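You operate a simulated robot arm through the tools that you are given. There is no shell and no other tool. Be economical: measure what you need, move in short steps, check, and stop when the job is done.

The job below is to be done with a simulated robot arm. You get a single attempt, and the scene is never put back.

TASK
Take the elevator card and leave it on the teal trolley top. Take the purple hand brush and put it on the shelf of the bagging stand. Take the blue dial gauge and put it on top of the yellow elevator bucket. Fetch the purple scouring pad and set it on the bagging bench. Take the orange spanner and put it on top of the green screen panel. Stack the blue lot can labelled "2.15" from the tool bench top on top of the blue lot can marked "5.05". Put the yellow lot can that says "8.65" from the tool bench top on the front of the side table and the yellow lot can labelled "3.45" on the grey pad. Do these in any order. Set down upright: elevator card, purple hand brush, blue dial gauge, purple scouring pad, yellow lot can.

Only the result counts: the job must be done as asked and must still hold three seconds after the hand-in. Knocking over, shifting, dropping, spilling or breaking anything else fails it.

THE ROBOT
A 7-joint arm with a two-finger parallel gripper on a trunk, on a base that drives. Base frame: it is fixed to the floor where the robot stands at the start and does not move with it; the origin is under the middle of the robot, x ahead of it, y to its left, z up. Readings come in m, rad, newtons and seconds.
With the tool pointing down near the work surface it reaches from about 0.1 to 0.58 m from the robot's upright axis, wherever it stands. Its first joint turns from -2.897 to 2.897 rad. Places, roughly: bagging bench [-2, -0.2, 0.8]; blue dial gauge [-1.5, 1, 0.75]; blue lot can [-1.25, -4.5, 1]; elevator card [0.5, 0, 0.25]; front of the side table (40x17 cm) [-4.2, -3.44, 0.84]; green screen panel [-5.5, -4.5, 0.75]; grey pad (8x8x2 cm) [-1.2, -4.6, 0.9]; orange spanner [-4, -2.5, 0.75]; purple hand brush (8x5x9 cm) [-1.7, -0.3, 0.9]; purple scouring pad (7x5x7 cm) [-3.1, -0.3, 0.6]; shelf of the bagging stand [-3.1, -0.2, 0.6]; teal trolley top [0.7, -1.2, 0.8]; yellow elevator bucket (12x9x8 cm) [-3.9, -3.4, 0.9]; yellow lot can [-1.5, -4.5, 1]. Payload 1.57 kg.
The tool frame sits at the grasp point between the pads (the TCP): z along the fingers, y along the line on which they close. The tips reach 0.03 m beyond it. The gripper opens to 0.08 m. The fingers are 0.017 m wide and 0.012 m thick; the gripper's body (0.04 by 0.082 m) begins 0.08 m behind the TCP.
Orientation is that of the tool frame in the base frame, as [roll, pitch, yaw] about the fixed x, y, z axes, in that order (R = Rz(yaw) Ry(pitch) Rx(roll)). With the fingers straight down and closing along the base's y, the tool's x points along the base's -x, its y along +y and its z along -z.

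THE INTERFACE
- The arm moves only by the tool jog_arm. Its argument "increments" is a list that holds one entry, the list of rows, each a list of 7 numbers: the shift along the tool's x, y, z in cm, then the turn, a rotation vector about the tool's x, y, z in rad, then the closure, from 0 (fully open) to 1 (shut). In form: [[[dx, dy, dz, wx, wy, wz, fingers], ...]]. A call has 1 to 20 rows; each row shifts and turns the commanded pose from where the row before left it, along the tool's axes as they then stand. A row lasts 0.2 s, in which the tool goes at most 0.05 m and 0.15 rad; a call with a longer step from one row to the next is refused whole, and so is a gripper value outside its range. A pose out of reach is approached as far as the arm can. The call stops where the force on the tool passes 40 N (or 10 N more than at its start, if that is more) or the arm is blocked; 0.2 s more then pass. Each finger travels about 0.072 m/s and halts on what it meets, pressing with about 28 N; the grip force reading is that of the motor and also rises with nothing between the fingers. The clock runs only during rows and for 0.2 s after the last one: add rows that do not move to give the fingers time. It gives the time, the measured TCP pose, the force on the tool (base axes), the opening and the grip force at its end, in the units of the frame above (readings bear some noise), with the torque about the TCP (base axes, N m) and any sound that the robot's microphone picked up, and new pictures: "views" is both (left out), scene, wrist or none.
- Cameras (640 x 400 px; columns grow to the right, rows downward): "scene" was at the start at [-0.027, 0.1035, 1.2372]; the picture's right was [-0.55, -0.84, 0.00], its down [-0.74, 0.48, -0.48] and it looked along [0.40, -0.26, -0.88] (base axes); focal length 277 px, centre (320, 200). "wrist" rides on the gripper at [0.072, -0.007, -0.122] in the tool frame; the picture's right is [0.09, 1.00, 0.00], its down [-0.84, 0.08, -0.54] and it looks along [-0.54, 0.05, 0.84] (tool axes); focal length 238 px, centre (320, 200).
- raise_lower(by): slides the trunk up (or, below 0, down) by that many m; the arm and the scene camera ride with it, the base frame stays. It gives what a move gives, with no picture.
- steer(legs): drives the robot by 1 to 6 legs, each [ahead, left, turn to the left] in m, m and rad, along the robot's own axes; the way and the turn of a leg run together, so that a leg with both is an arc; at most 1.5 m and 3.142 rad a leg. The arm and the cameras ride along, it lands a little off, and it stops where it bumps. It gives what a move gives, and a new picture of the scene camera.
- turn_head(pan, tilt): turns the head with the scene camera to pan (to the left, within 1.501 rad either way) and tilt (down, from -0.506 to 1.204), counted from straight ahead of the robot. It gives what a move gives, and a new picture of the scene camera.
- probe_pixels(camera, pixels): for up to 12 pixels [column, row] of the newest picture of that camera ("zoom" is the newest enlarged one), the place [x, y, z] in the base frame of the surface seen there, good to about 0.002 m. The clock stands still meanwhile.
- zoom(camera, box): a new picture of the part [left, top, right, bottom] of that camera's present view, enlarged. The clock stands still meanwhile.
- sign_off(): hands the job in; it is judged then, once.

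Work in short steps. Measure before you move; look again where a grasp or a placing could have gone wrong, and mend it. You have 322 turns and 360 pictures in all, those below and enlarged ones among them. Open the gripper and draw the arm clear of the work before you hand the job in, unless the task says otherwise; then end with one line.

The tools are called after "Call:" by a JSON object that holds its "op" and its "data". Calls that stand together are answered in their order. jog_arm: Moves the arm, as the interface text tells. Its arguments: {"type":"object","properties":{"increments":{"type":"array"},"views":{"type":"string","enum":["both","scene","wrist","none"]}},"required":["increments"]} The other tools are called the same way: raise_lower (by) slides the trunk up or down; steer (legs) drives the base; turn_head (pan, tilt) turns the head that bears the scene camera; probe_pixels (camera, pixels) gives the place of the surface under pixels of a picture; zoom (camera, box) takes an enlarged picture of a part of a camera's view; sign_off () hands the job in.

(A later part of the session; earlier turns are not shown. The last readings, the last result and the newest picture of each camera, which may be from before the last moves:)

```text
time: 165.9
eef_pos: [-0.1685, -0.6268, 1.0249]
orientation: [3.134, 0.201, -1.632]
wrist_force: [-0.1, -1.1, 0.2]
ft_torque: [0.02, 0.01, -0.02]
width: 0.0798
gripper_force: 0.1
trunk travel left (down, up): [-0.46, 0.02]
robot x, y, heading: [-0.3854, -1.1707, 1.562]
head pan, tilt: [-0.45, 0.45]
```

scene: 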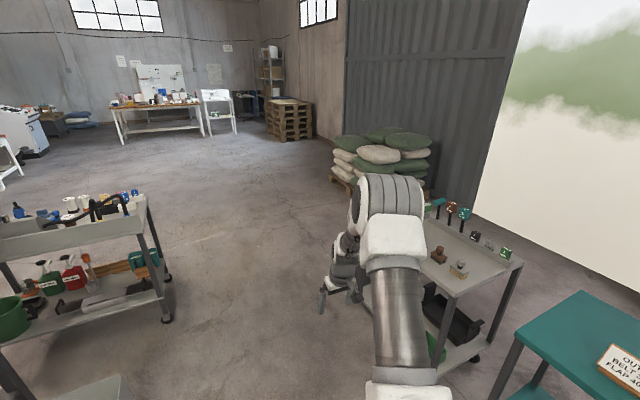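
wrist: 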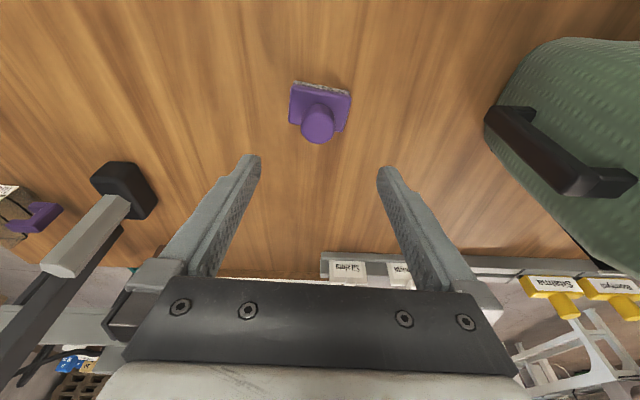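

The corridor is clear (bench front at x≈0.43, hand at x≈−0.17). I drive north 2.9 m, then turn to face −y.

Call:
{"op": "steer", "data": {"legs": [[1.45, 0, 0], [1.45, 0, 0], [0, 0, 3.14]]}}

Call:
{"op": "turn_head", "data": {"pan": -0.6, "tilt": 0.5}}

```text
time: 194.7
eef_pos: [-0.6733, 1.1914, 1.0245]
orientation: [3.135, 0.2, 1.504]
wrist_force: [0.1, -0.6, -0.1]
ft_torque: [0.02, -0.01, -0.02]
width: 0.0801
gripper_force: 0.0
trunk travel left (down, up): [-0.46, 0.02]
robot x, y, heading: [-0.4509, 1.7329, -1.586]
head pan, tilt: [-0.45, 0.45]
```

scene: 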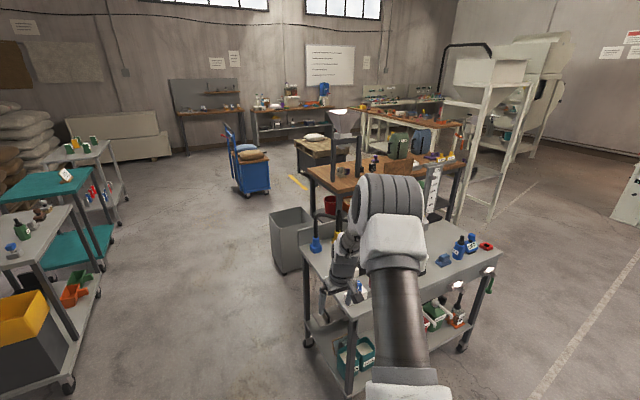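

```text
time: 195.3
eef_pos: [-0.6727, 1.1911, 1.0244]
orientation: [3.134, 0.199, 1.506]
wrist_force: [-0.2, -0.2, 1.1]
ft_torque: [-0.02, -0.03, 0.01]
width: 0.0803
gripper_force: 0.0
trunk travel left (down, up): [-0.46, 0.02]
robot x, y, heading: [-0.4533, 1.7309, -1.588]
head pan, tilt: [-0.6, 0.499]
```

scene: 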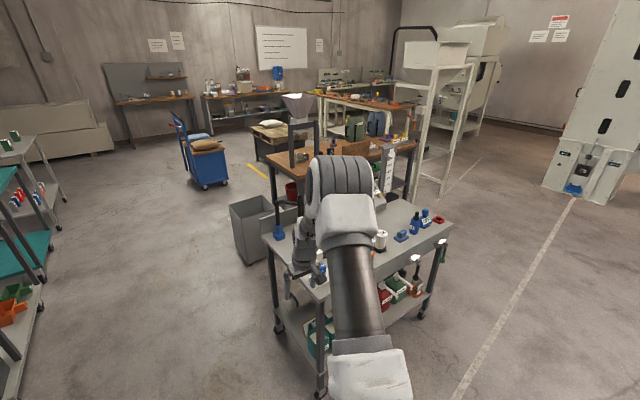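

I strafe right along the cart's north side, keeping a bit more distance, then inspect the items.

Call:
{"op": "steer", "data": {"legs": [[-0.1, 0, 0], [0, -0.95, 0]]}}

Call:
{"op": "turn_head", "data": {"pan": -0.1, "tilt": 0.8}}

Call:
{"op": "zoom", "data": {"camera": "scene", "box": [200, 100, 520, 300]}}

```text
time: 203.9
eef_pos: [-1.6568, 1.3244, 1.0257]
orientation: [3.135, 0.201, 1.481]
wrist_force: [-0.6, 0.5, 0.0]
ft_torque: [0.0, 0.03, 0.01]
width: 0.08
gripper_force: 0.0
trunk travel left (down, up): [-0.46, 0.02]
robot x, y, heading: [-1.4235, 1.8563, -1.613]
head pan, tilt: [-0.6, 0.499]
```

scene: 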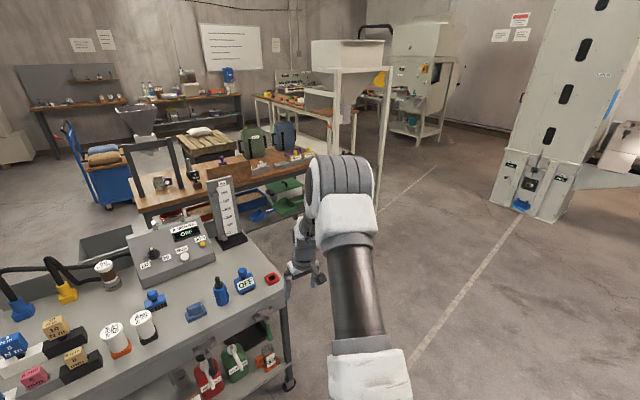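

```text
time: 204.8
eef_pos: [-1.6567, 1.3233, 1.0249]
orientation: [3.135, 0.2, 1.481]
wrist_force: [0.6, 0.1, -0.2]
ft_torque: [0.0, -0.01, -0.02]
width: 0.0799
gripper_force: 0.0
trunk travel left (down, up): [-0.46, 0.02]
robot x, y, heading: [-1.4229, 1.8622, -1.61]
head pan, tilt: [-0.099, 0.799]
```

scene: 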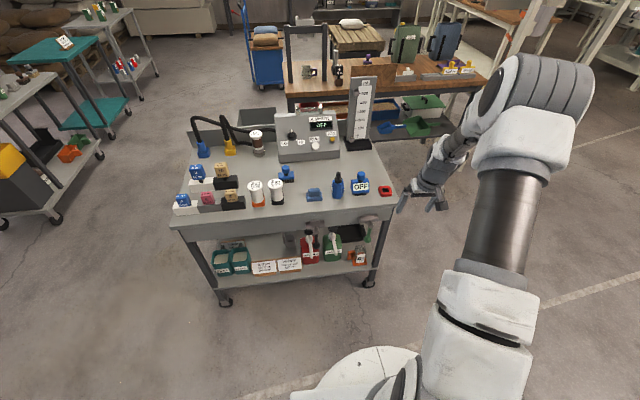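

```text
2.00 times, centred on (360, 200) of scene
```

zoom: 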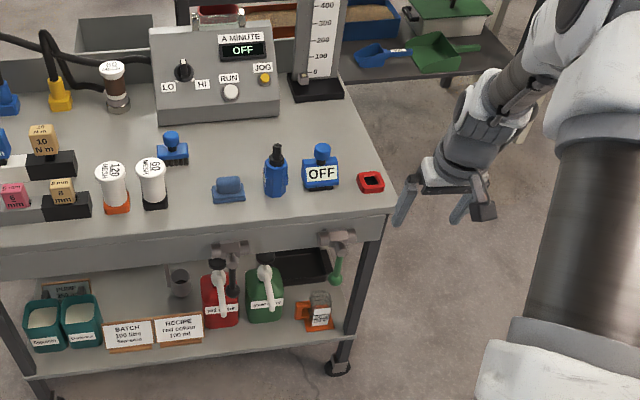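

Several blue items are here; I zoom closer to identify the dial gauge.

Call:
{"op": "zoom", "data": {"camera": "scene", "box": [264, 155, 392, 235]}}

Call:
{"op": "zoom", "data": {"camera": "scene", "box": [170, 130, 298, 210]}}

Call:
{"op": "zoom", "data": {"camera": "scene", "box": [200, 220, 392, 340]}}

```text
5.00 times, centred on (328, 195) of scene
```

zoom: 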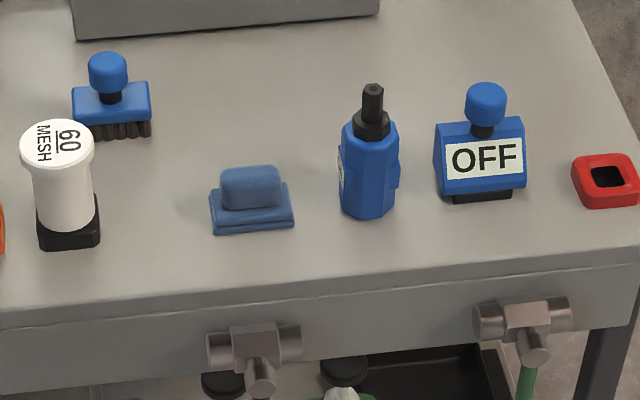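

```text
5.00 times, centred on (234, 170) of scene
```

zoom: 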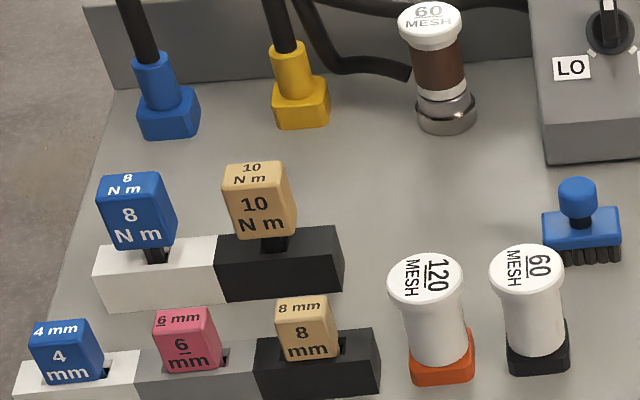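

```text
3.33 times, centred on (296, 280) of scene
```

zoom: 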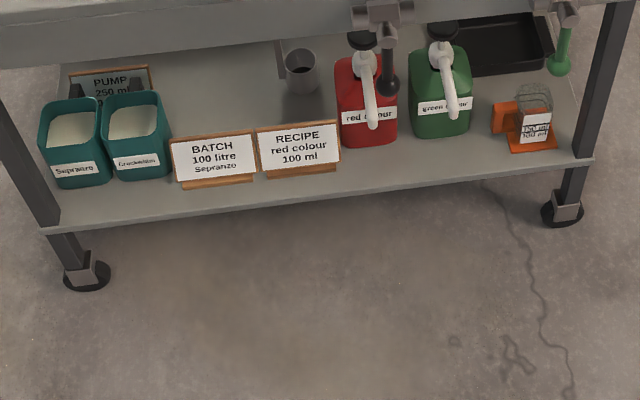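

I probe all candidates' positions to compare with the stated place (−1.5, 1).

Call:
{"op": "zoom", "data": {"camera": "scene", "box": [264, 155, 392, 235]}}

Call:
{"op": "probe_pixels", "data": {"camera": "zoom", "pixels": [[110, 65], [112, 105], [250, 180], [253, 215], [370, 130], [370, 180], [372, 88], [485, 100], [485, 160], [605, 170], [310, 250], [60, 140]]}}

```text
5.00 times, centred on (328, 195) of scene
```

zoom: 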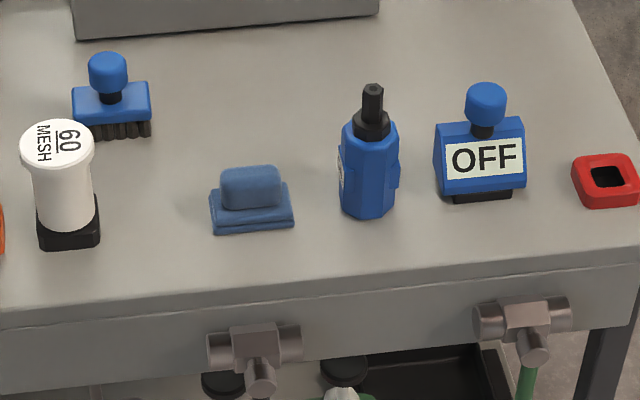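

```text
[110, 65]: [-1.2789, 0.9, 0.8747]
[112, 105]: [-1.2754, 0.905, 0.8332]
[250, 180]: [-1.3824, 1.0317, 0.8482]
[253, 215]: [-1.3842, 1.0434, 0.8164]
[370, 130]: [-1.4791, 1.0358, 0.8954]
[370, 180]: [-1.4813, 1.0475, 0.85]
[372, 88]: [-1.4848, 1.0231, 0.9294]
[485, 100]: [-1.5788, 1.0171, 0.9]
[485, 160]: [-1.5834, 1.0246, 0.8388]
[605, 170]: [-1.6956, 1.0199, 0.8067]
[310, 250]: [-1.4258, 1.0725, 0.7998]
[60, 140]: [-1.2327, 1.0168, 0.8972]
```

I use the wrist camera for another viewpoint of these items.

Call:
{"op": "steer", "data": {"legs": [[0.12, 0.12, 0]]}}

Call:
{"op": "jog_arm", "data": {"increments": [[[0, 0, -1, 0, 0.1, 0, 0], [0, 0, -1, 0, 0.1, 0, 0]]], "views": "wrist"}}

```text
time: 206.3
eef_pos: [-1.5441, 1.2025, 1.0241]
orientation: [3.135, 0.2, 1.485]
wrist_force: [-0.2, 0.4, -0.4]
ft_torque: [-0.02, 0.05, 0.0]
width: 0.0799
gripper_force: 0.1
trunk travel left (down, up): [-0.46, 0.02]
robot x, y, heading: [-1.3126, 1.735, -1.603]
head pan, tilt: [-0.099, 0.799]
```

scene: 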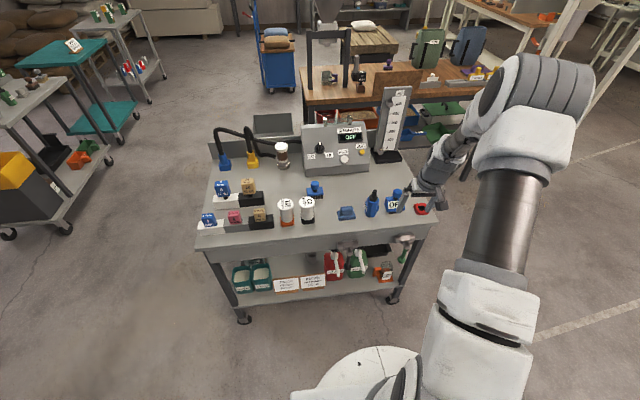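

```text
time: 206.9
eef_pos: [-1.5445, 1.2063, 1.0437]
orientation: [3.135, -0.004, 1.487]
wrist_force: [0.3, 0.7, 0.5]
ft_torque: [0.0, -0.01, 0.0]
width: 0.0799
gripper_force: 0.1
trunk travel left (down, up): [-0.46, 0.02]
robot x, y, heading: [-1.308, 1.7355, -1.607]
head pan, tilt: [-0.099, 0.799]
```

wrist: 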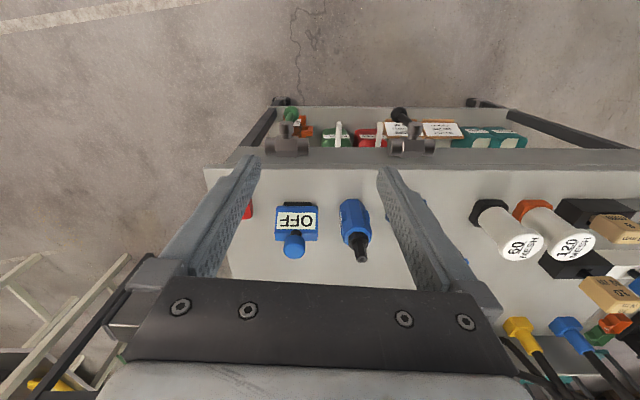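

I zoom the scene view again on the blue bottle-like item and the blue block.

Call:
{"op": "zoom", "data": {"camera": "scene", "box": [325, 180, 421, 240]}}

Call:
{"op": "zoom", "data": {"camera": "wrist", "box": [260, 170, 420, 270]}}

Call:
{"op": "zoom", "data": {"camera": "scene", "box": [0, 40, 96, 100]}}

```text
6.67 times, centred on (373, 210) of scene
```

zoom: 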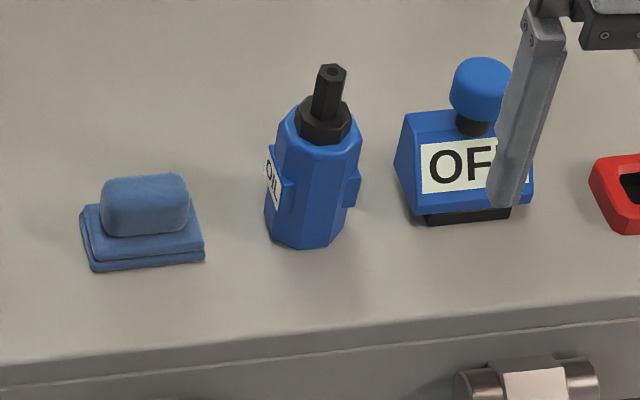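

```text
4.00 times, centred on (340, 220) of wrist
```

zoom: 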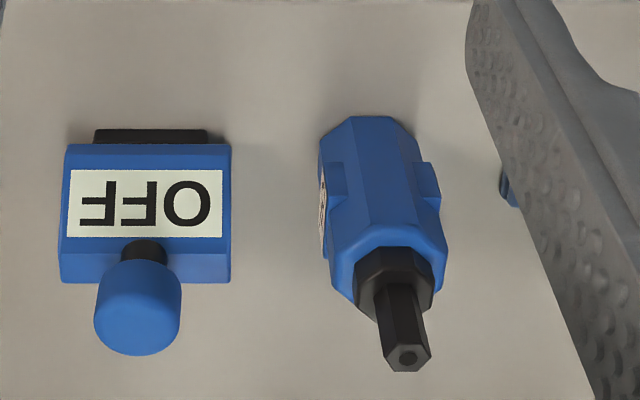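

```text
6.67 times, centred on (48, 70) of scene
```

zoom: 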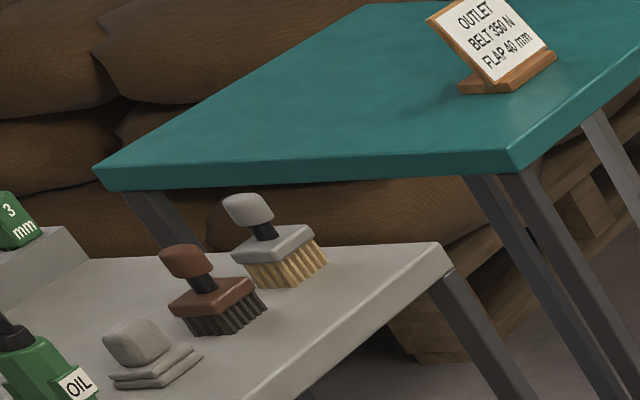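

The bottle says "OIL", the block is a folded cloth; the boxed instrument with an "OFF" display and a knob at (−1.58, 1.02) must be the dial gauge. I probe its knob and body.

Call:
{"op": "probe_pixels", "data": {"camera": "wrist", "pixels": [[294, 250], [294, 240], [286, 247], [303, 247], [294, 257], [280, 235], [312, 235], [296, 220], [278, 207], [316, 207], [296, 204], [310, 240]]}}

Call:
{"op": "probe_pixels", "data": {"camera": "scene", "pixels": [[395, 190], [399, 192], [393, 196], [390, 210], [386, 196], [396, 213], [385, 208]]}}

```text
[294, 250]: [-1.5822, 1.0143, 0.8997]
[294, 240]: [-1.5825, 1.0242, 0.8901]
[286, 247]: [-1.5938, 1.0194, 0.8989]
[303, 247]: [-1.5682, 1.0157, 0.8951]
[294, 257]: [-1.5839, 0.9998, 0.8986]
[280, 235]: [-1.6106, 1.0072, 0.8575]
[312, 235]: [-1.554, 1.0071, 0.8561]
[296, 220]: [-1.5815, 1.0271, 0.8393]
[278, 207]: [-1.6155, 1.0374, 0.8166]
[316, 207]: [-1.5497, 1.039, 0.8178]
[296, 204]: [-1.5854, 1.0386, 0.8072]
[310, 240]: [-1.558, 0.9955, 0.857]
```

```text
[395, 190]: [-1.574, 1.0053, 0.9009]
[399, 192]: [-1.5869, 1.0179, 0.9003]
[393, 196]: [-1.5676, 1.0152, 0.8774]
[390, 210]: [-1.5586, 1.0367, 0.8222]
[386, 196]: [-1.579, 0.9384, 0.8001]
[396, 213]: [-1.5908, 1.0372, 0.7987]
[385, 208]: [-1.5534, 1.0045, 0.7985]
```

Knob centre (−1.581, 1.012), top z 0.900, body top 0.857. I drive forward 0.19 m to bring the hand over it.

Call:
{"op": "steer", "data": {"legs": [[0.19, -0.03, 0]]}}

Call:
{"op": "jog_arm", "data": {"increments": [[[0, 0, 1, 0, 0, 0, 0], [0, 0, 1, 0, 0, 0, 0]]], "views": "wrist"}}

```text
time: 208.8
eef_pos: [-1.5767, 1.0226, 1.0456]
orientation: [3.135, 0.0, 1.493]
wrist_force: [0.8, -0.1, -0.6]
ft_torque: [-0.02, -0.01, 0.02]
width: 0.0801
gripper_force: 0.1
trunk travel left (down, up): [-0.46, 0.02]
robot x, y, heading: [-1.3484, 1.5546, -1.602]
head pan, tilt: [-0.099, 0.799]
```

scene: 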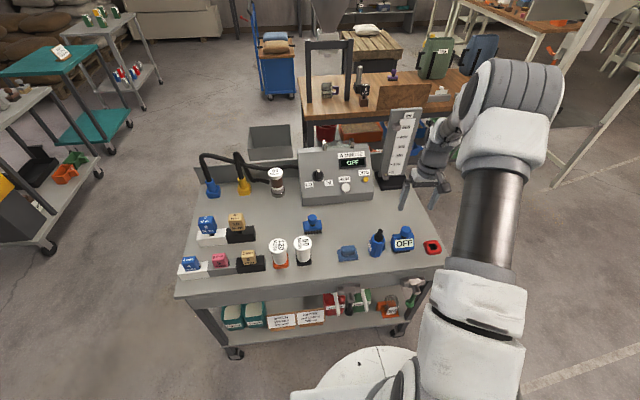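

```text
time: 209.4
eef_pos: [-1.5771, 1.0237, 1.0251]
orientation: [3.134, 0.001, 1.492]
wrist_force: [-0.6, -0.9, 0.5]
ft_torque: [-0.01, 0.03, 0.01]
width: 0.0798
gripper_force: 0.1
trunk travel left (down, up): [-0.46, 0.02]
robot x, y, heading: [-1.3483, 1.554, -1.599]
head pan, tilt: [-0.099, 0.799]
```

wrist: 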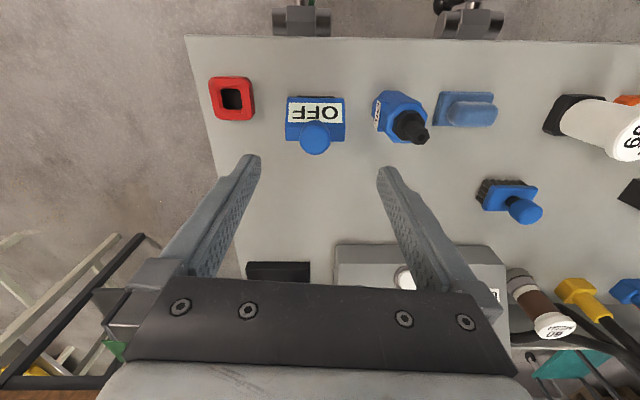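

I re-probe the knob in this closer wrist view.

Call:
{"op": "probe_pixels", "data": {"camera": "wrist", "pixels": [[315, 137], [315, 150], [315, 125], [302, 137], [329, 137], [340, 110], [400, 110]]}}

```text
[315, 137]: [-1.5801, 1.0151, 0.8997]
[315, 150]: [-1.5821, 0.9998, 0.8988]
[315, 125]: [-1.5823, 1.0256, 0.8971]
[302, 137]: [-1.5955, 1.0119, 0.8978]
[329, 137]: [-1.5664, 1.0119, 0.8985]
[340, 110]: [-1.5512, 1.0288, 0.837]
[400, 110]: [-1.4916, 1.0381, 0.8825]
```

Centre (−1.581, 1.0125). I align and descend 13 cm, then close.

Call:
{"op": "jog_arm", "data": {"increments": [[[-1.1, -0.3, 1.2, 0, 0, 0, 0.1], [0, 0, 3, 0, 0, 0, 0.15], [0, 0, 3, 0, 0, 0, 0.15], [0, 0, 3, 0, 0, 0, 0.15], [0, 0, 2, 0, 0, 0, 0.15], [0, 0, 1, 0, 0, 0, 0.15], [0, 0, 0, 0, 0, 0, 0.5], [0, 0, 0, 0, 0, 0, 1], [0, 0, 0, 0, 0, 0, 1], [0, 0, 0, 0, 0, 0, 1]]], "views": "wrist"}}

```text
time: 211.6
eef_pos: [-1.5809, 1.0124, 0.8939]
orientation: [3.135, 0.001, 1.493]
wrist_force: [-1.3, -0.1, 1.2]
ft_torque: [-0.04, 0.18, 0.02]
width: 0.0336
gripper_force: 27.9
trunk travel left (down, up): [-0.46, 0.02]
robot x, y, heading: [-1.3479, 1.5542, -1.599]
head pan, tilt: [-0.099, 0.799]
```

wrist: 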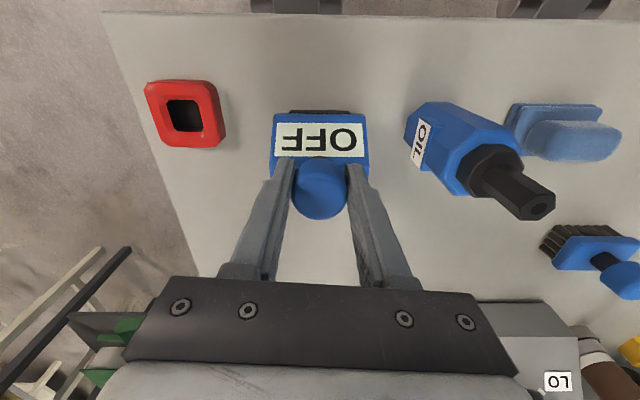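

Gripped. I lift it 12 cm and check.

Call:
{"op": "jog_arm", "data": {"increments": [[[0, 0, -1.5, 0, 0, 0, 1], [0, 0, -2.5, 0, 0, 0, 1], [0, 0, -3, 0, 0, 0, 1], [0, 0, -3, 0, 0, 0, 1], [0, 0, -2, 0, 0, 0, 1], [0, 0, 0, 0, 0, 0, 1]]], "views": "wrist"}}

Call:
{"op": "steer", "data": {"legs": [[-0.35, 0, 0]]}}

```text
time: 213.0
eef_pos: [-1.5819, 1.0107, 1.0133]
orientation: [3.135, 0.001, 1.494]
wrist_force: [0.2, 0.1, -1.7]
ft_torque: [-0.01, -0.01, 0.01]
width: 0.0335
gripper_force: 27.9
trunk travel left (down, up): [-0.46, 0.02]
robot x, y, heading: [-1.3472, 1.5507, -1.601]
head pan, tilt: [-0.099, 0.799]
```

wrist: 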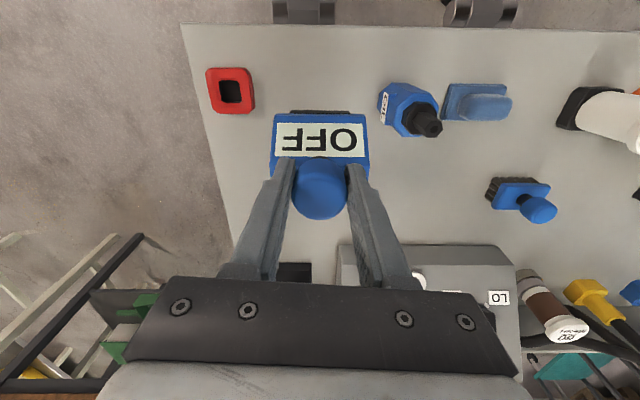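

```text
time: 215.8
eef_pos: [-1.5709, 1.3609, 1.0124]
orientation: [3.134, 0.002, 1.495]
wrist_force: [0.5, -0.7, -1.9]
ft_torque: [-0.04, 0.0, 0.0]
width: 0.0331
gripper_force: 27.8
trunk travel left (down, up): [-0.46, 0.02]
robot x, y, heading: [-1.3389, 1.9054, -1.602]
head pan, tilt: [-0.099, 0.799]
```

scene: 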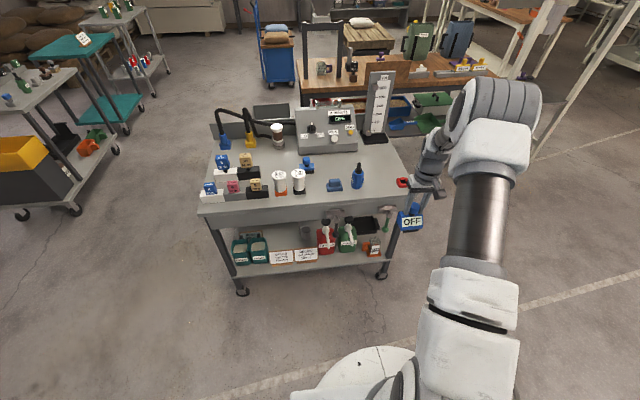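

Held well. I go back the known eastern way: east, south to y≈−0.95, then west along the bagging bench's front.

Call:
{"op": "steer", "data": {"legs": [[0, 0.95, 0], [1.45, 0, 0.01], [1.4, 0, 0.01]]}}

```text
time: 241.7
eef_pos: [-0.8783, -1.5361, 1.0117]
orientation: [3.135, 0.001, 1.438]
wrist_force: [0.8, 1.0, -2.4]
ft_torque: [0.03, 0.03, 0.02]
width: 0.0331
gripper_force: 28.0
trunk travel left (down, up): [-0.46, 0.02]
robot x, y, heading: [-0.6133, -1.011, -1.656]
head pan, tilt: [-0.099, 0.799]
```

scene: 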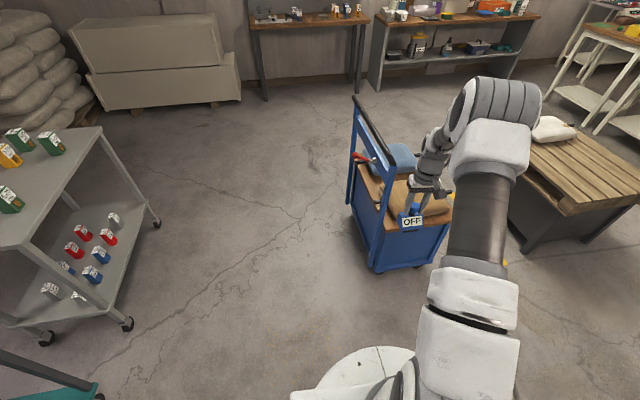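

I probe the blue cart's near face and sacks before strafing past it.

Call:
{"op": "probe_pixels", "data": {"camera": "scene", "pixels": [[375, 240], [410, 245], [448, 222], [400, 200], [425, 200], [355, 105], [520, 160], [515, 215], [400, 155]]}}

Call:
{"op": "steer", "data": {"legs": [[-0.12, 0, 0.085]]}}

```text
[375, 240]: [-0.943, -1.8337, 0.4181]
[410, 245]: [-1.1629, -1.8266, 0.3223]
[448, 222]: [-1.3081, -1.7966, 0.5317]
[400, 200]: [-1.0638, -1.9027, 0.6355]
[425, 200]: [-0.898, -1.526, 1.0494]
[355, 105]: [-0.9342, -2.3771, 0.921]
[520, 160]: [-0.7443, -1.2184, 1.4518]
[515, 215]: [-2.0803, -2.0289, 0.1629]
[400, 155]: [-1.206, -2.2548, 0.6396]
```

```text
time: 243.1
eef_pos: [-0.8301, -1.4371, 1.0134]
orientation: [3.135, -0.001, 1.516]
wrist_force: [-0.1, 0.5, -2.0]
ft_torque: [0.01, 0.0, 0.03]
width: 0.0333
gripper_force: 27.9
trunk travel left (down, up): [-0.46, 0.02]
robot x, y, heading: [-0.6114, -0.8863, -1.578]
head pan, tilt: [-0.099, 0.799]
```

scene: 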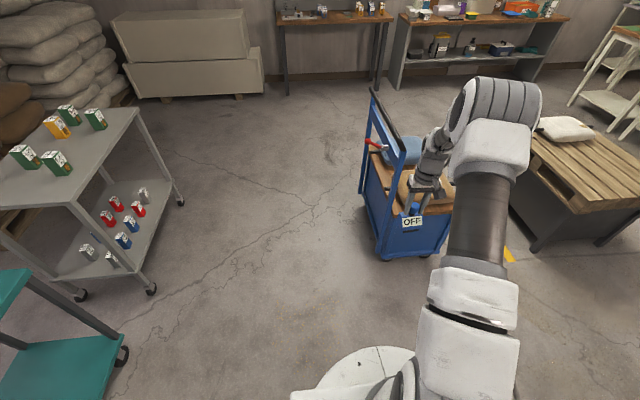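

Cart face is at y≈−1.83 and the hand at −1.44, so the way west is free. I move 4 cm south and strafe right in two legs.

Call:
{"op": "steer", "data": {"legs": [[0.05, 0, 0], [0, -1.3, 0], [0, -1.3, 0]]}}

Call:
{"op": "turn_head", "data": {"pan": -0.6, "tilt": 0.5}}

```text
time: 263.0
eef_pos: [-3.4124, -1.4291, 1.0127]
orientation: [3.135, 0.001, 1.486]
wrist_force: [-0.3, 0.1, -2.9]
ft_torque: [0.0, 0.04, 0.03]
width: 0.033
gripper_force: 27.6
trunk travel left (down, up): [-0.46, 0.02]
robot x, y, heading: [-3.1752, -0.8875, -1.61]
head pan, tilt: [-0.099, 0.799]
```

scene: 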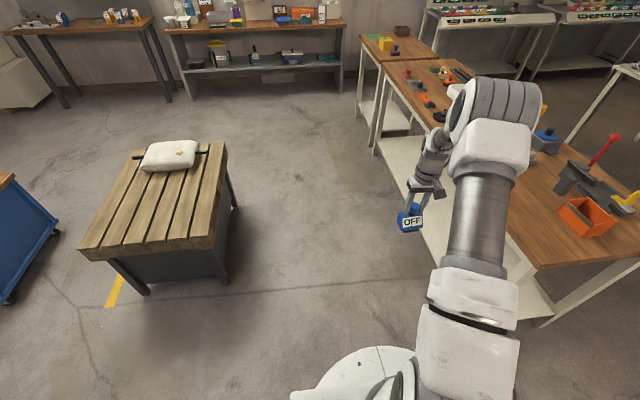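

```text
time: 263.9
eef_pos: [-3.4138, -1.4291, 1.0124]
orientation: [3.134, 0.001, 1.487]
wrist_force: [0.0, -0.3, -1.3]
ft_torque: [0.01, -0.03, 0.01]
width: 0.0332
gripper_force: 27.9
trunk travel left (down, up): [-0.46, 0.02]
robot x, y, heading: [-3.1758, -0.8858, -1.606]
head pan, tilt: [-0.6, 0.499]
```

scene: 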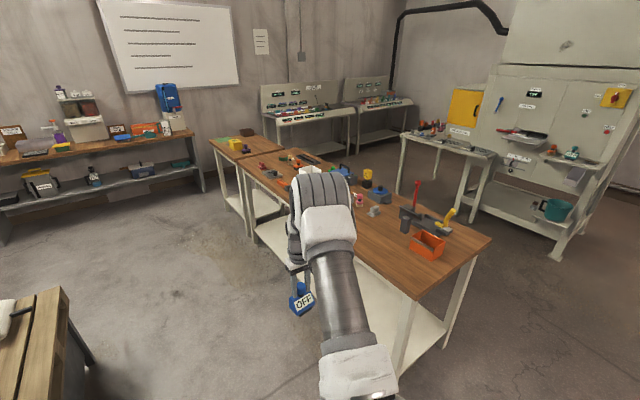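

Side table with the yellow bucket is beyond the long table. I drive south down the aisle, then turn right to face it.

Call:
{"op": "steer", "data": {"legs": [[1.25, 0.05, 0.035], [1.1, 0.05, 0]]}}

Call:
{"op": "steer", "data": {"legs": [[0, 0, -1.571]]}}

Call:
{"op": "turn_head", "data": {"pan": 0.0, "tilt": 0.8}}

```text
time: 279.5
eef_pos: [-3.3373, -3.8108, 1.0132]
orientation: [3.134, 0.0, 1.516]
wrist_force: [-0.8, -0.7, -2.1]
ft_torque: [0.0, -0.02, 0.03]
width: 0.0329
gripper_force: 28.4
trunk travel left (down, up): [-0.46, 0.02]
robot x, y, heading: [-3.1172, -3.2628, -1.582]
head pan, tilt: [-0.6, 0.499]
```

scene: 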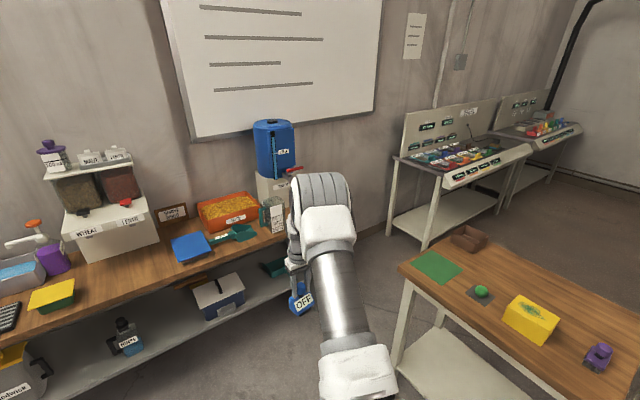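

```text
time: 285.0
eef_pos: [-3.6683, -3.0499, 1.0124]
orientation: [3.135, -0.001, -0.037]
wrist_force: [0.7, 0.2, -1.8]
ft_torque: [0.01, 0.0, -0.02]
width: 0.0329
gripper_force: 27.8
trunk travel left (down, up): [-0.46, 0.02]
robot x, y, heading: [-3.1125, -3.2604, -3.128]
head pan, tilt: [-0.6, 0.499]
```

scene: 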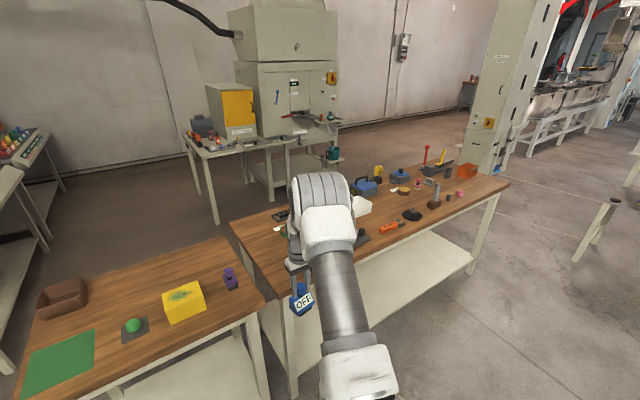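

```text
time: 286.0
eef_pos: [-3.6693, -3.0487, 1.0124]
orientation: [3.133, 0.002, -0.037]
wrist_force: [0.3, -1.3, -2.4]
ft_torque: [-0.03, 0.01, 0.03]
width: 0.0328
gripper_force: 27.8
trunk travel left (down, up): [-0.46, 0.02]
robot x, y, heading: [-3.1129, -3.2648, -3.128]
head pan, tilt: [0.0, 0.799]
```

scene: 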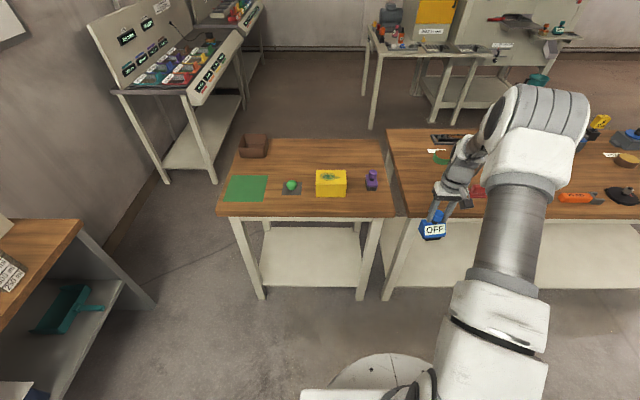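

The yellow bucket is at (330,183) on the side table. I zoom and probe it and the table.

Call:
{"op": "zoom", "data": {"camera": "scene", "box": [210, 120, 402, 240]}}

Call:
{"op": "probe_pixels", "data": {"camera": "scene", "pixels": [[317, 172], [345, 171], [316, 185], [346, 185], [331, 195], [330, 177], [220, 212], [382, 213], [240, 142], [385, 142], [370, 175], [291, 186]]}}

```text
3.33 times, centred on (306, 180) of scene
```

zoom: 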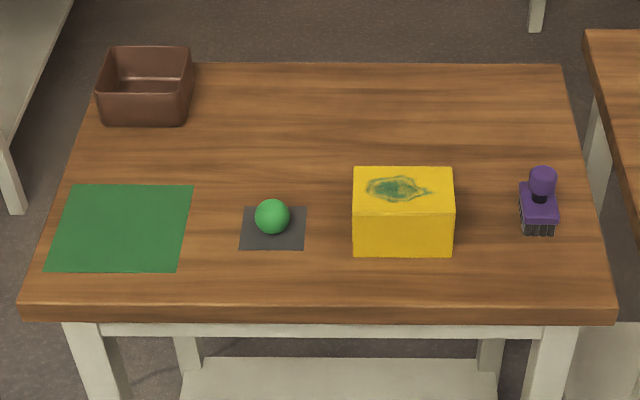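

```text
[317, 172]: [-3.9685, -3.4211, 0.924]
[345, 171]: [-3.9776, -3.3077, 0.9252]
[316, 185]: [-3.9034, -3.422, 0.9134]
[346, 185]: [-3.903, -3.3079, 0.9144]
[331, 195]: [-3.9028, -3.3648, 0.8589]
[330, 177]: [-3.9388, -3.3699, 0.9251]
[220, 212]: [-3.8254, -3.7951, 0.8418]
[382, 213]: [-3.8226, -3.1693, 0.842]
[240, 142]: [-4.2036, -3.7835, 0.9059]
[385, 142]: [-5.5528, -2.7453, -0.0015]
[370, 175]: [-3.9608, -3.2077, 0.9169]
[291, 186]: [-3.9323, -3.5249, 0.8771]
```

Bucket top is z≈0.925, centre (−3.946, −3.365). I raise the arm 6 cm and drive so the gauge comes over it.

Call:
{"op": "jog_arm", "data": {"increments": [[[0, 0, -2, 0, 0, 0, 1], [0, 0, -2, 0, 0, 0, 1], [0, 0, -2, 0, 0, 0, 1], [0, 0, 0, 0, 0, 0, 1]]], "views": "none"}}

Call:
{"op": "steer", "data": {"legs": [[0, 0.316, 0], [0.26, 0, 0]]}}

```text
time: 287.0
eef_pos: [-3.6679, -3.0493, 1.0708]
orientation: [3.134, -0.001, -0.036]
wrist_force: [0.3, -0.5, -1.8]
ft_torque: [-0.02, 0.03, -0.05]
width: 0.033
gripper_force: 27.2
trunk travel left (down, up): [-0.46, 0.02]
robot x, y, heading: [-3.1157, -3.264, -3.129]
head pan, tilt: [0.0, 0.799]
```

```text
time: 291.8
eef_pos: [-3.9156, -3.3653, 1.0707]
orientation: [3.134, 0.0, -0.04]
wrist_force: [-0.5, -0.7, -1.7]
ft_torque: [-0.02, 0.01, -0.04]
width: 0.0331
gripper_force: 28.2
trunk travel left (down, up): [-0.46, 0.02]
robot x, y, heading: [-3.3675, -3.5812, -3.138]
head pan, tilt: [0.0, 0.799]
```

scene: 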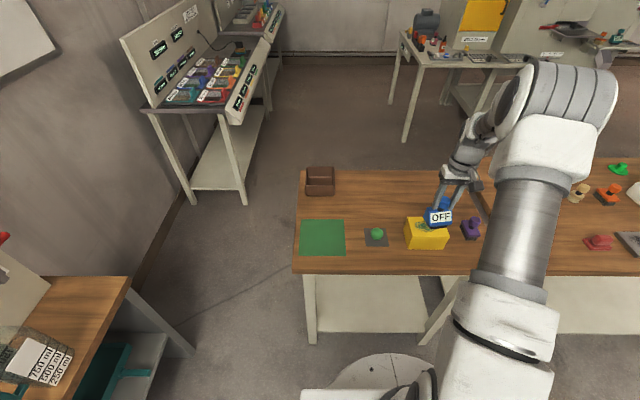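

I shift 3 cm further, then descend to just above the bucket.

Call:
{"op": "jog_arm", "data": {"increments": [[[-1.5, 0, 0, 0, 0, 0, 1], [-1.5, 0, 0, 0, 0, 0, 1], [0, 0, 2, 0, 0, 0, 1], [0, 0, 1.5, 0, 0, 0, 1], [0, 0, 0.7, 0, 0, 0, 1], [0, 0, 0, 0, 0, 0, 1]]], "views": "both"}}

Call:
{"op": "zoom", "data": {"camera": "scene", "box": [370, 180, 498, 260]}}

```text
time: 293.2
eef_pos: [-3.9442, -3.3655, 1.0282]
orientation: [3.135, 0.001, -0.039]
wrist_force: [-0.1, -0.2, -3.3]
ft_torque: [-0.01, 0.0, 0.01]
width: 0.0327
gripper_force: 28.2
trunk travel left (down, up): [-0.46, 0.02]
robot x, y, heading: [-3.3662, -3.5798, -3.136]
head pan, tilt: [0.0, 0.799]
```

scene: 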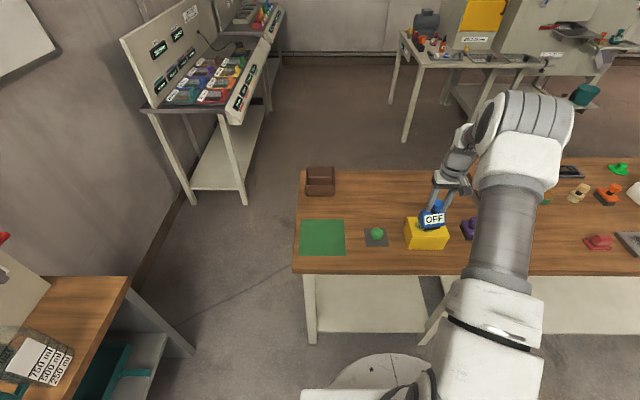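
wrist: 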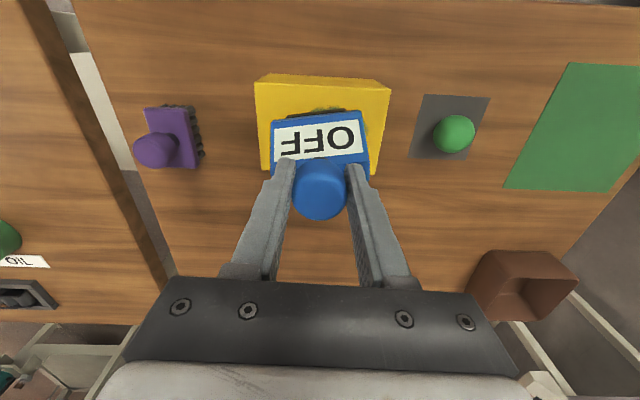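

```text
5.00 times, centred on (434, 220) of scene
```

zoom: 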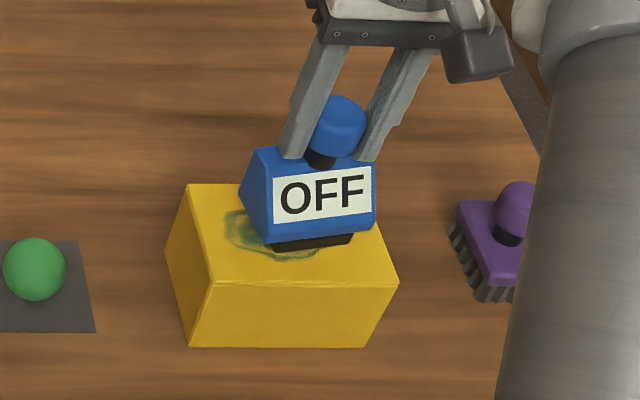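

Well centred. I lower the last 8 mm in fine rows.

Call:
{"op": "jog_arm", "data": {"increments": [[[0, 0, 0.3, 0, 0, 0, 1], [0, 0, 0.3, 0, 0, 0, 1], [0, 0, 0.1, 0, 0, 0, 1], [0, 0, 0, 0, 0, 0, 1]]], "views": "none"}}

Call:
{"op": "jog_arm", "data": {"increments": [[[0, 0, 0.1, 0, 0, 0, 1], [0, 0, 0.1, 0, 0, 0, 1], [0, 0, 0, 0, 0, 0, 1]]], "views": "none"}}

```text
time: 294.2
eef_pos: [-3.9453, -3.3644, 1.0219]
orientation: [3.134, 0.001, -0.04]
wrist_force: [-0.2, -0.2, -2.5]
ft_torque: [-0.02, 0.0, 0.03]
width: 0.0328
gripper_force: 28.5
trunk travel left (down, up): [-0.46, 0.02]
robot x, y, heading: [-3.3639, -3.5815, -3.132]
head pan, tilt: [0.0, 0.799]
```

```text
time: 295.0
eef_pos: [-3.9459, -3.3653, 1.0204]
orientation: [3.133, 0.001, -0.04]
wrist_force: [0.6, 0.4, -2.1]
ft_torque: [0.0, -0.02, 0.03]
width: 0.0326
gripper_force: 28.1
trunk travel left (down, up): [-0.46, 0.02]
robot x, y, heading: [-3.365, -3.5796, -3.137]
head pan, tilt: [0.0, 0.799]
```

Call:
{"op": "jog_arm", "data": {"increments": [[[0, 0, 0.1, 0, 0, 0, 1], [0, 0, 0, 0, 0, 0, 1]]], "views": "none"}}

Call:
{"op": "jog_arm", "data": {"increments": [[[0, 0, 0.1, 0, 0, 0, 1], [0, 0, 0, 0, 0, 0, 1]]], "views": "none"}}

```text
time: 295.6
eef_pos: [-3.9448, -3.3657, 1.0217]
orientation: [3.135, 0.001, -0.038]
wrist_force: [2.5, 0.1, 0.2]
ft_torque: [0.11, -0.16, -0.06]
width: 0.0328
gripper_force: 27.7
trunk travel left (down, up): [-0.46, 0.02]
robot x, y, heading: [-3.3637, -3.5776, -3.134]
head pan, tilt: [0.0, 0.799]
```

```text
time: 296.2
eef_pos: [-3.9453, -3.3649, 1.0193]
orientation: [3.137, 0.002, -0.04]
wrist_force: [2.8, -0.1, 7.6]
ft_torque: [0.33, -0.42, -0.07]
width: 0.0329
gripper_force: 28.4
trunk travel left (down, up): [-0.46, 0.02]
robot x, y, heading: [-3.3666, -3.5804, -3.138]
head pan, tilt: [0.0, 0.799]
```

Contact felt (7.6 N). I release and rise.

Call:
{"op": "jog_arm", "data": {"increments": [[[0, 0, 0, 0, 0, 0, 0.7], [0, 0, 0, 0, 0, 0, 0.3], [0, 0, 0, 0, 0, 0, 0.15], [0, 0, 0, 0, 0, 0, 0.15], [0, 0, -1.5, 0, 0, 0, 0.15], [0, 0, -3, 0, 0, 0, 0.15], [0, 0, -3, 0, 0, 0, 0], [0, 0, 0, 0, 0, 0, 0]]], "views": "wrist"}}

Call:
{"op": "zoom", "data": {"camera": "scene", "box": [370, 180, 498, 260]}}

```text
time: 298.0
eef_pos: [-3.9444, -3.3663, 1.0941]
orientation: [3.136, -0.001, -0.041]
wrist_force: [0.8, 0.3, 0.2]
ft_torque: [0.0, 0.0, 0.03]
width: 0.08
gripper_force: 0.0
trunk travel left (down, up): [-0.46, 0.02]
robot x, y, heading: [-3.3652, -3.5783, -3.133]
head pan, tilt: [0.0, 0.799]
```

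wrist: 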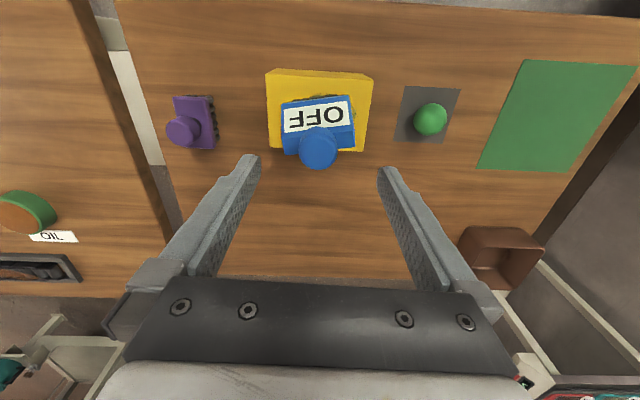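

```text
5.00 times, centred on (434, 220) of scene
```

zoom: 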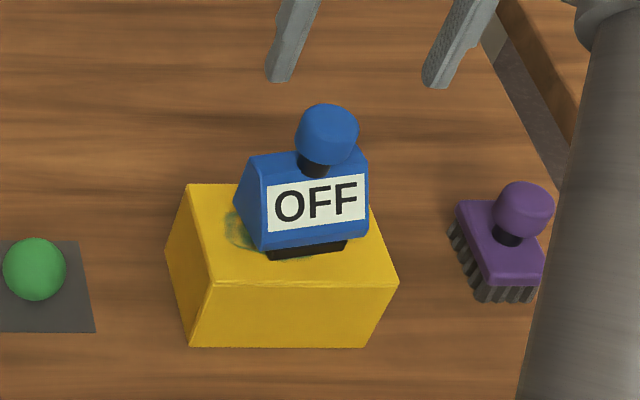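

The gauge sits upright on the bucket. Next, the orange spanner near (−4, −2.5): I back off and strafe right to the long table.

Call:
{"op": "steer", "data": {"legs": [[-0.28, 0, 0], [0, -0.75, 0]]}}

Call:
{"op": "turn_head", "data": {"pan": -0.3, "tilt": 0.75}}

Call:
{"op": "zoom", "data": {"camera": "scene", "box": [160, 120, 480, 320]}}

```text
time: 306.2
eef_pos: [-3.6823, -2.596, 1.0941]
orientation: [3.135, -0.001, -0.027]
wrist_force: [-0.8, 0.3, 0.3]
ft_torque: [-0.02, 0.0, -0.02]
width: 0.0797
gripper_force: 0.1
trunk travel left (down, up): [-0.46, 0.02]
robot x, y, heading: [-3.0966, -2.8027, -3.124]
head pan, tilt: [0.0, 0.799]
```

scene: 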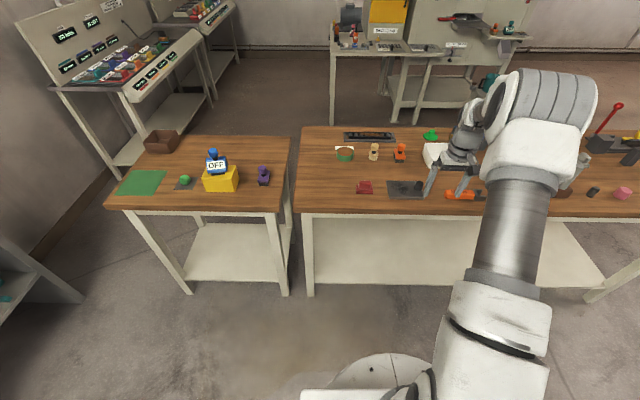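

```text
time: 307.0
eef_pos: [-3.6815, -2.597, 1.0943]
orientation: [3.134, -0.001, -0.027]
wrist_force: [-0.1, 0.0, -0.7]
ft_torque: [-0.01, 0.01, -0.02]
width: 0.0799
gripper_force: 0.1
trunk travel left (down, up): [-0.46, 0.02]
robot x, y, heading: [-3.0969, -2.8002, -3.123]
head pan, tilt: [-0.3, 0.75]
```

scene: 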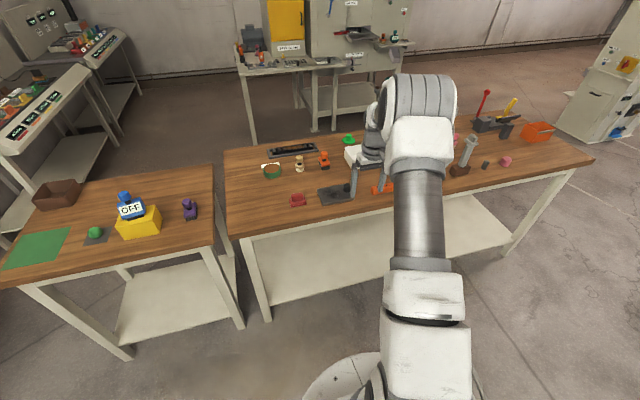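

```text
2.00 times, centred on (320, 220) of scene
```

zoom: 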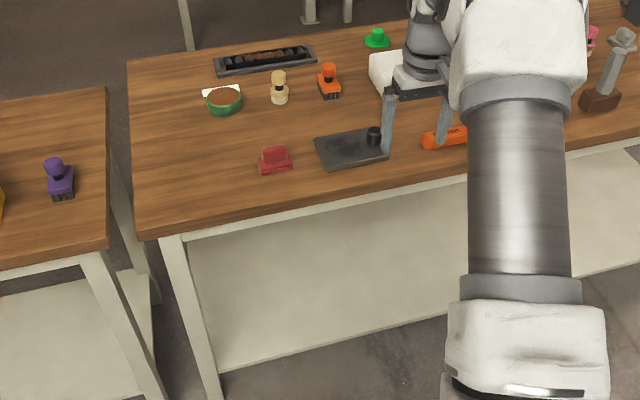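

The orange tool at zoom (440,138) is partly hidden by the arm; I look with the wrist camera.

Call:
{"op": "jog_arm", "data": {"increments": [[[0, 0, 0, 0, 0, 0, 0]]], "views": "wrist"}}

```text
time: 307.4
eef_pos: [-3.6814, -2.5958, 1.0938]
orientation: [3.134, 0.0, -0.025]
wrist_force: [0.2, -0.1, 0.8]
ft_torque: [0.03, 0.02, -0.03]
width: 0.0799
gripper_force: 0.1
trunk travel left (down, up): [-0.46, 0.02]
robot x, y, heading: [-3.0972, -2.7997, -3.122]
head pan, tilt: [-0.3, 0.75]
```

wrist: 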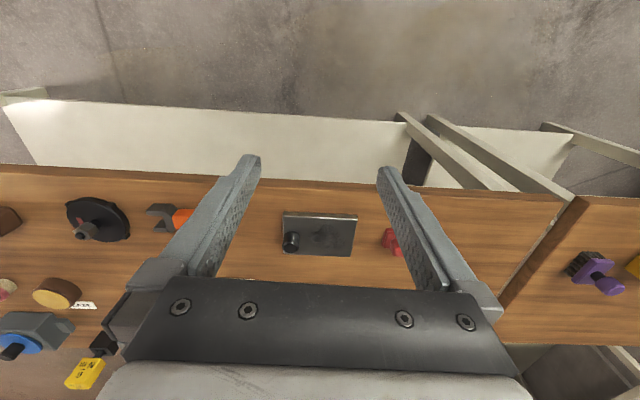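

The spanner (grey jaw, orange handle) is behind the left finger, at larger y. I strafe 0.17 m right and look again.

Call:
{"op": "steer", "data": {"legs": [[0, -0.17, 0]]}}

Call:
{"op": "jog_arm", "data": {"increments": [[[0, 0, 0, 0, 0, 0, 0]]], "views": "wrist"}}

Call:
{"op": "zoom", "data": {"camera": "wrist", "box": [200, 170, 392, 290]}}

```text
time: 309.3
eef_pos: [-3.6853, -2.426, 1.0922]
orientation: [3.134, 0.0, -0.024]
wrist_force: [-0.3, 0.6, -0.2]
ft_torque: [-0.01, 0.0, 0.0]
width: 0.08
gripper_force: 0.0
trunk travel left (down, up): [-0.46, 0.02]
robot x, y, heading: [-3.1028, -2.6309, -3.118]
head pan, tilt: [-0.3, 0.75]
```

scene: 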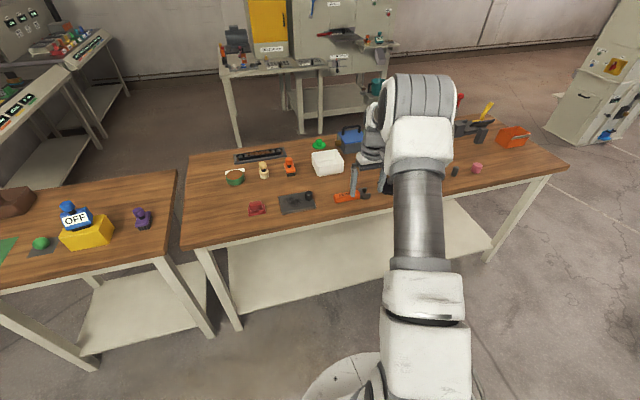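

```text
time: 309.7
eef_pos: [-3.6849, -2.4259, 1.0931]
orientation: [3.134, -0.001, -0.024]
wrist_force: [-0.3, 0.2, -0.2]
ft_torque: [0.0, 0.03, -0.02]
width: 0.0799
gripper_force: 0.2
trunk travel left (down, up): [-0.46, 0.02]
robot x, y, heading: [-3.1007, -2.6295, -3.114]
head pan, tilt: [-0.3, 0.75]
```

wrist: 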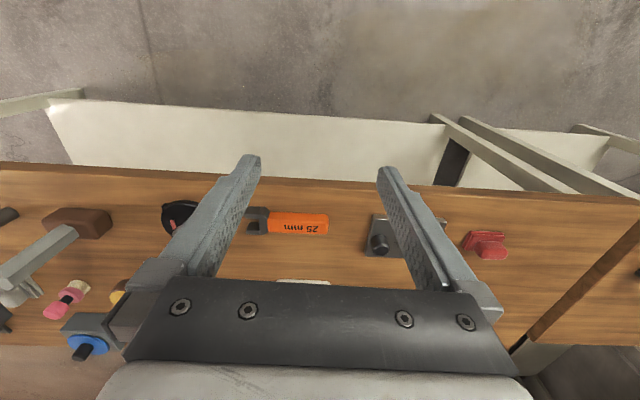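

```text
3.33 times, centred on (296, 230) of wrist
```

zoom: 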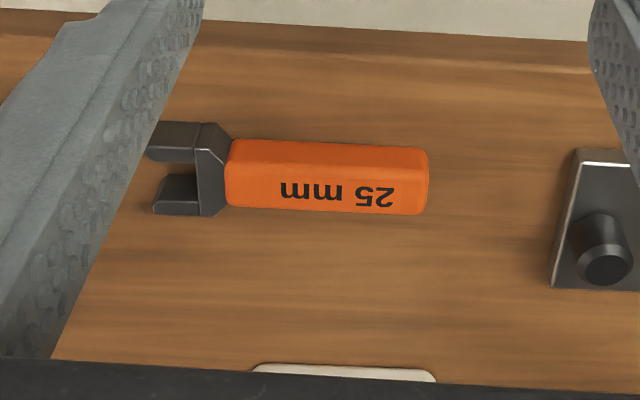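

Spanner lies along y with its orange handle. I probe it.

Call:
{"op": "probe_pixels", "data": {"camera": "zoom", "pixels": [[240, 180], [330, 150], [330, 180], [330, 205], [420, 180], [330, 140], [330, 216], [160, 140], [170, 200], [210, 165], [330, 235], [560, 180]]}}

```text
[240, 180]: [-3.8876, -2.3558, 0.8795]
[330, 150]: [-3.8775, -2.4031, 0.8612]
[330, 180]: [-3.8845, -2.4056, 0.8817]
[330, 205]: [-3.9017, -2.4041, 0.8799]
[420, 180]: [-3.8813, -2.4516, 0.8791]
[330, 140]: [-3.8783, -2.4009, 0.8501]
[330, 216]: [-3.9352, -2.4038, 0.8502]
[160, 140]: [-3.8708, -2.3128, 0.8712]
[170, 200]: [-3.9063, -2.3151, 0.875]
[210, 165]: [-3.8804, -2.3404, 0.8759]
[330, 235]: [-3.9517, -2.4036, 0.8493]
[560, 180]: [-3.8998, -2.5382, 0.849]
```

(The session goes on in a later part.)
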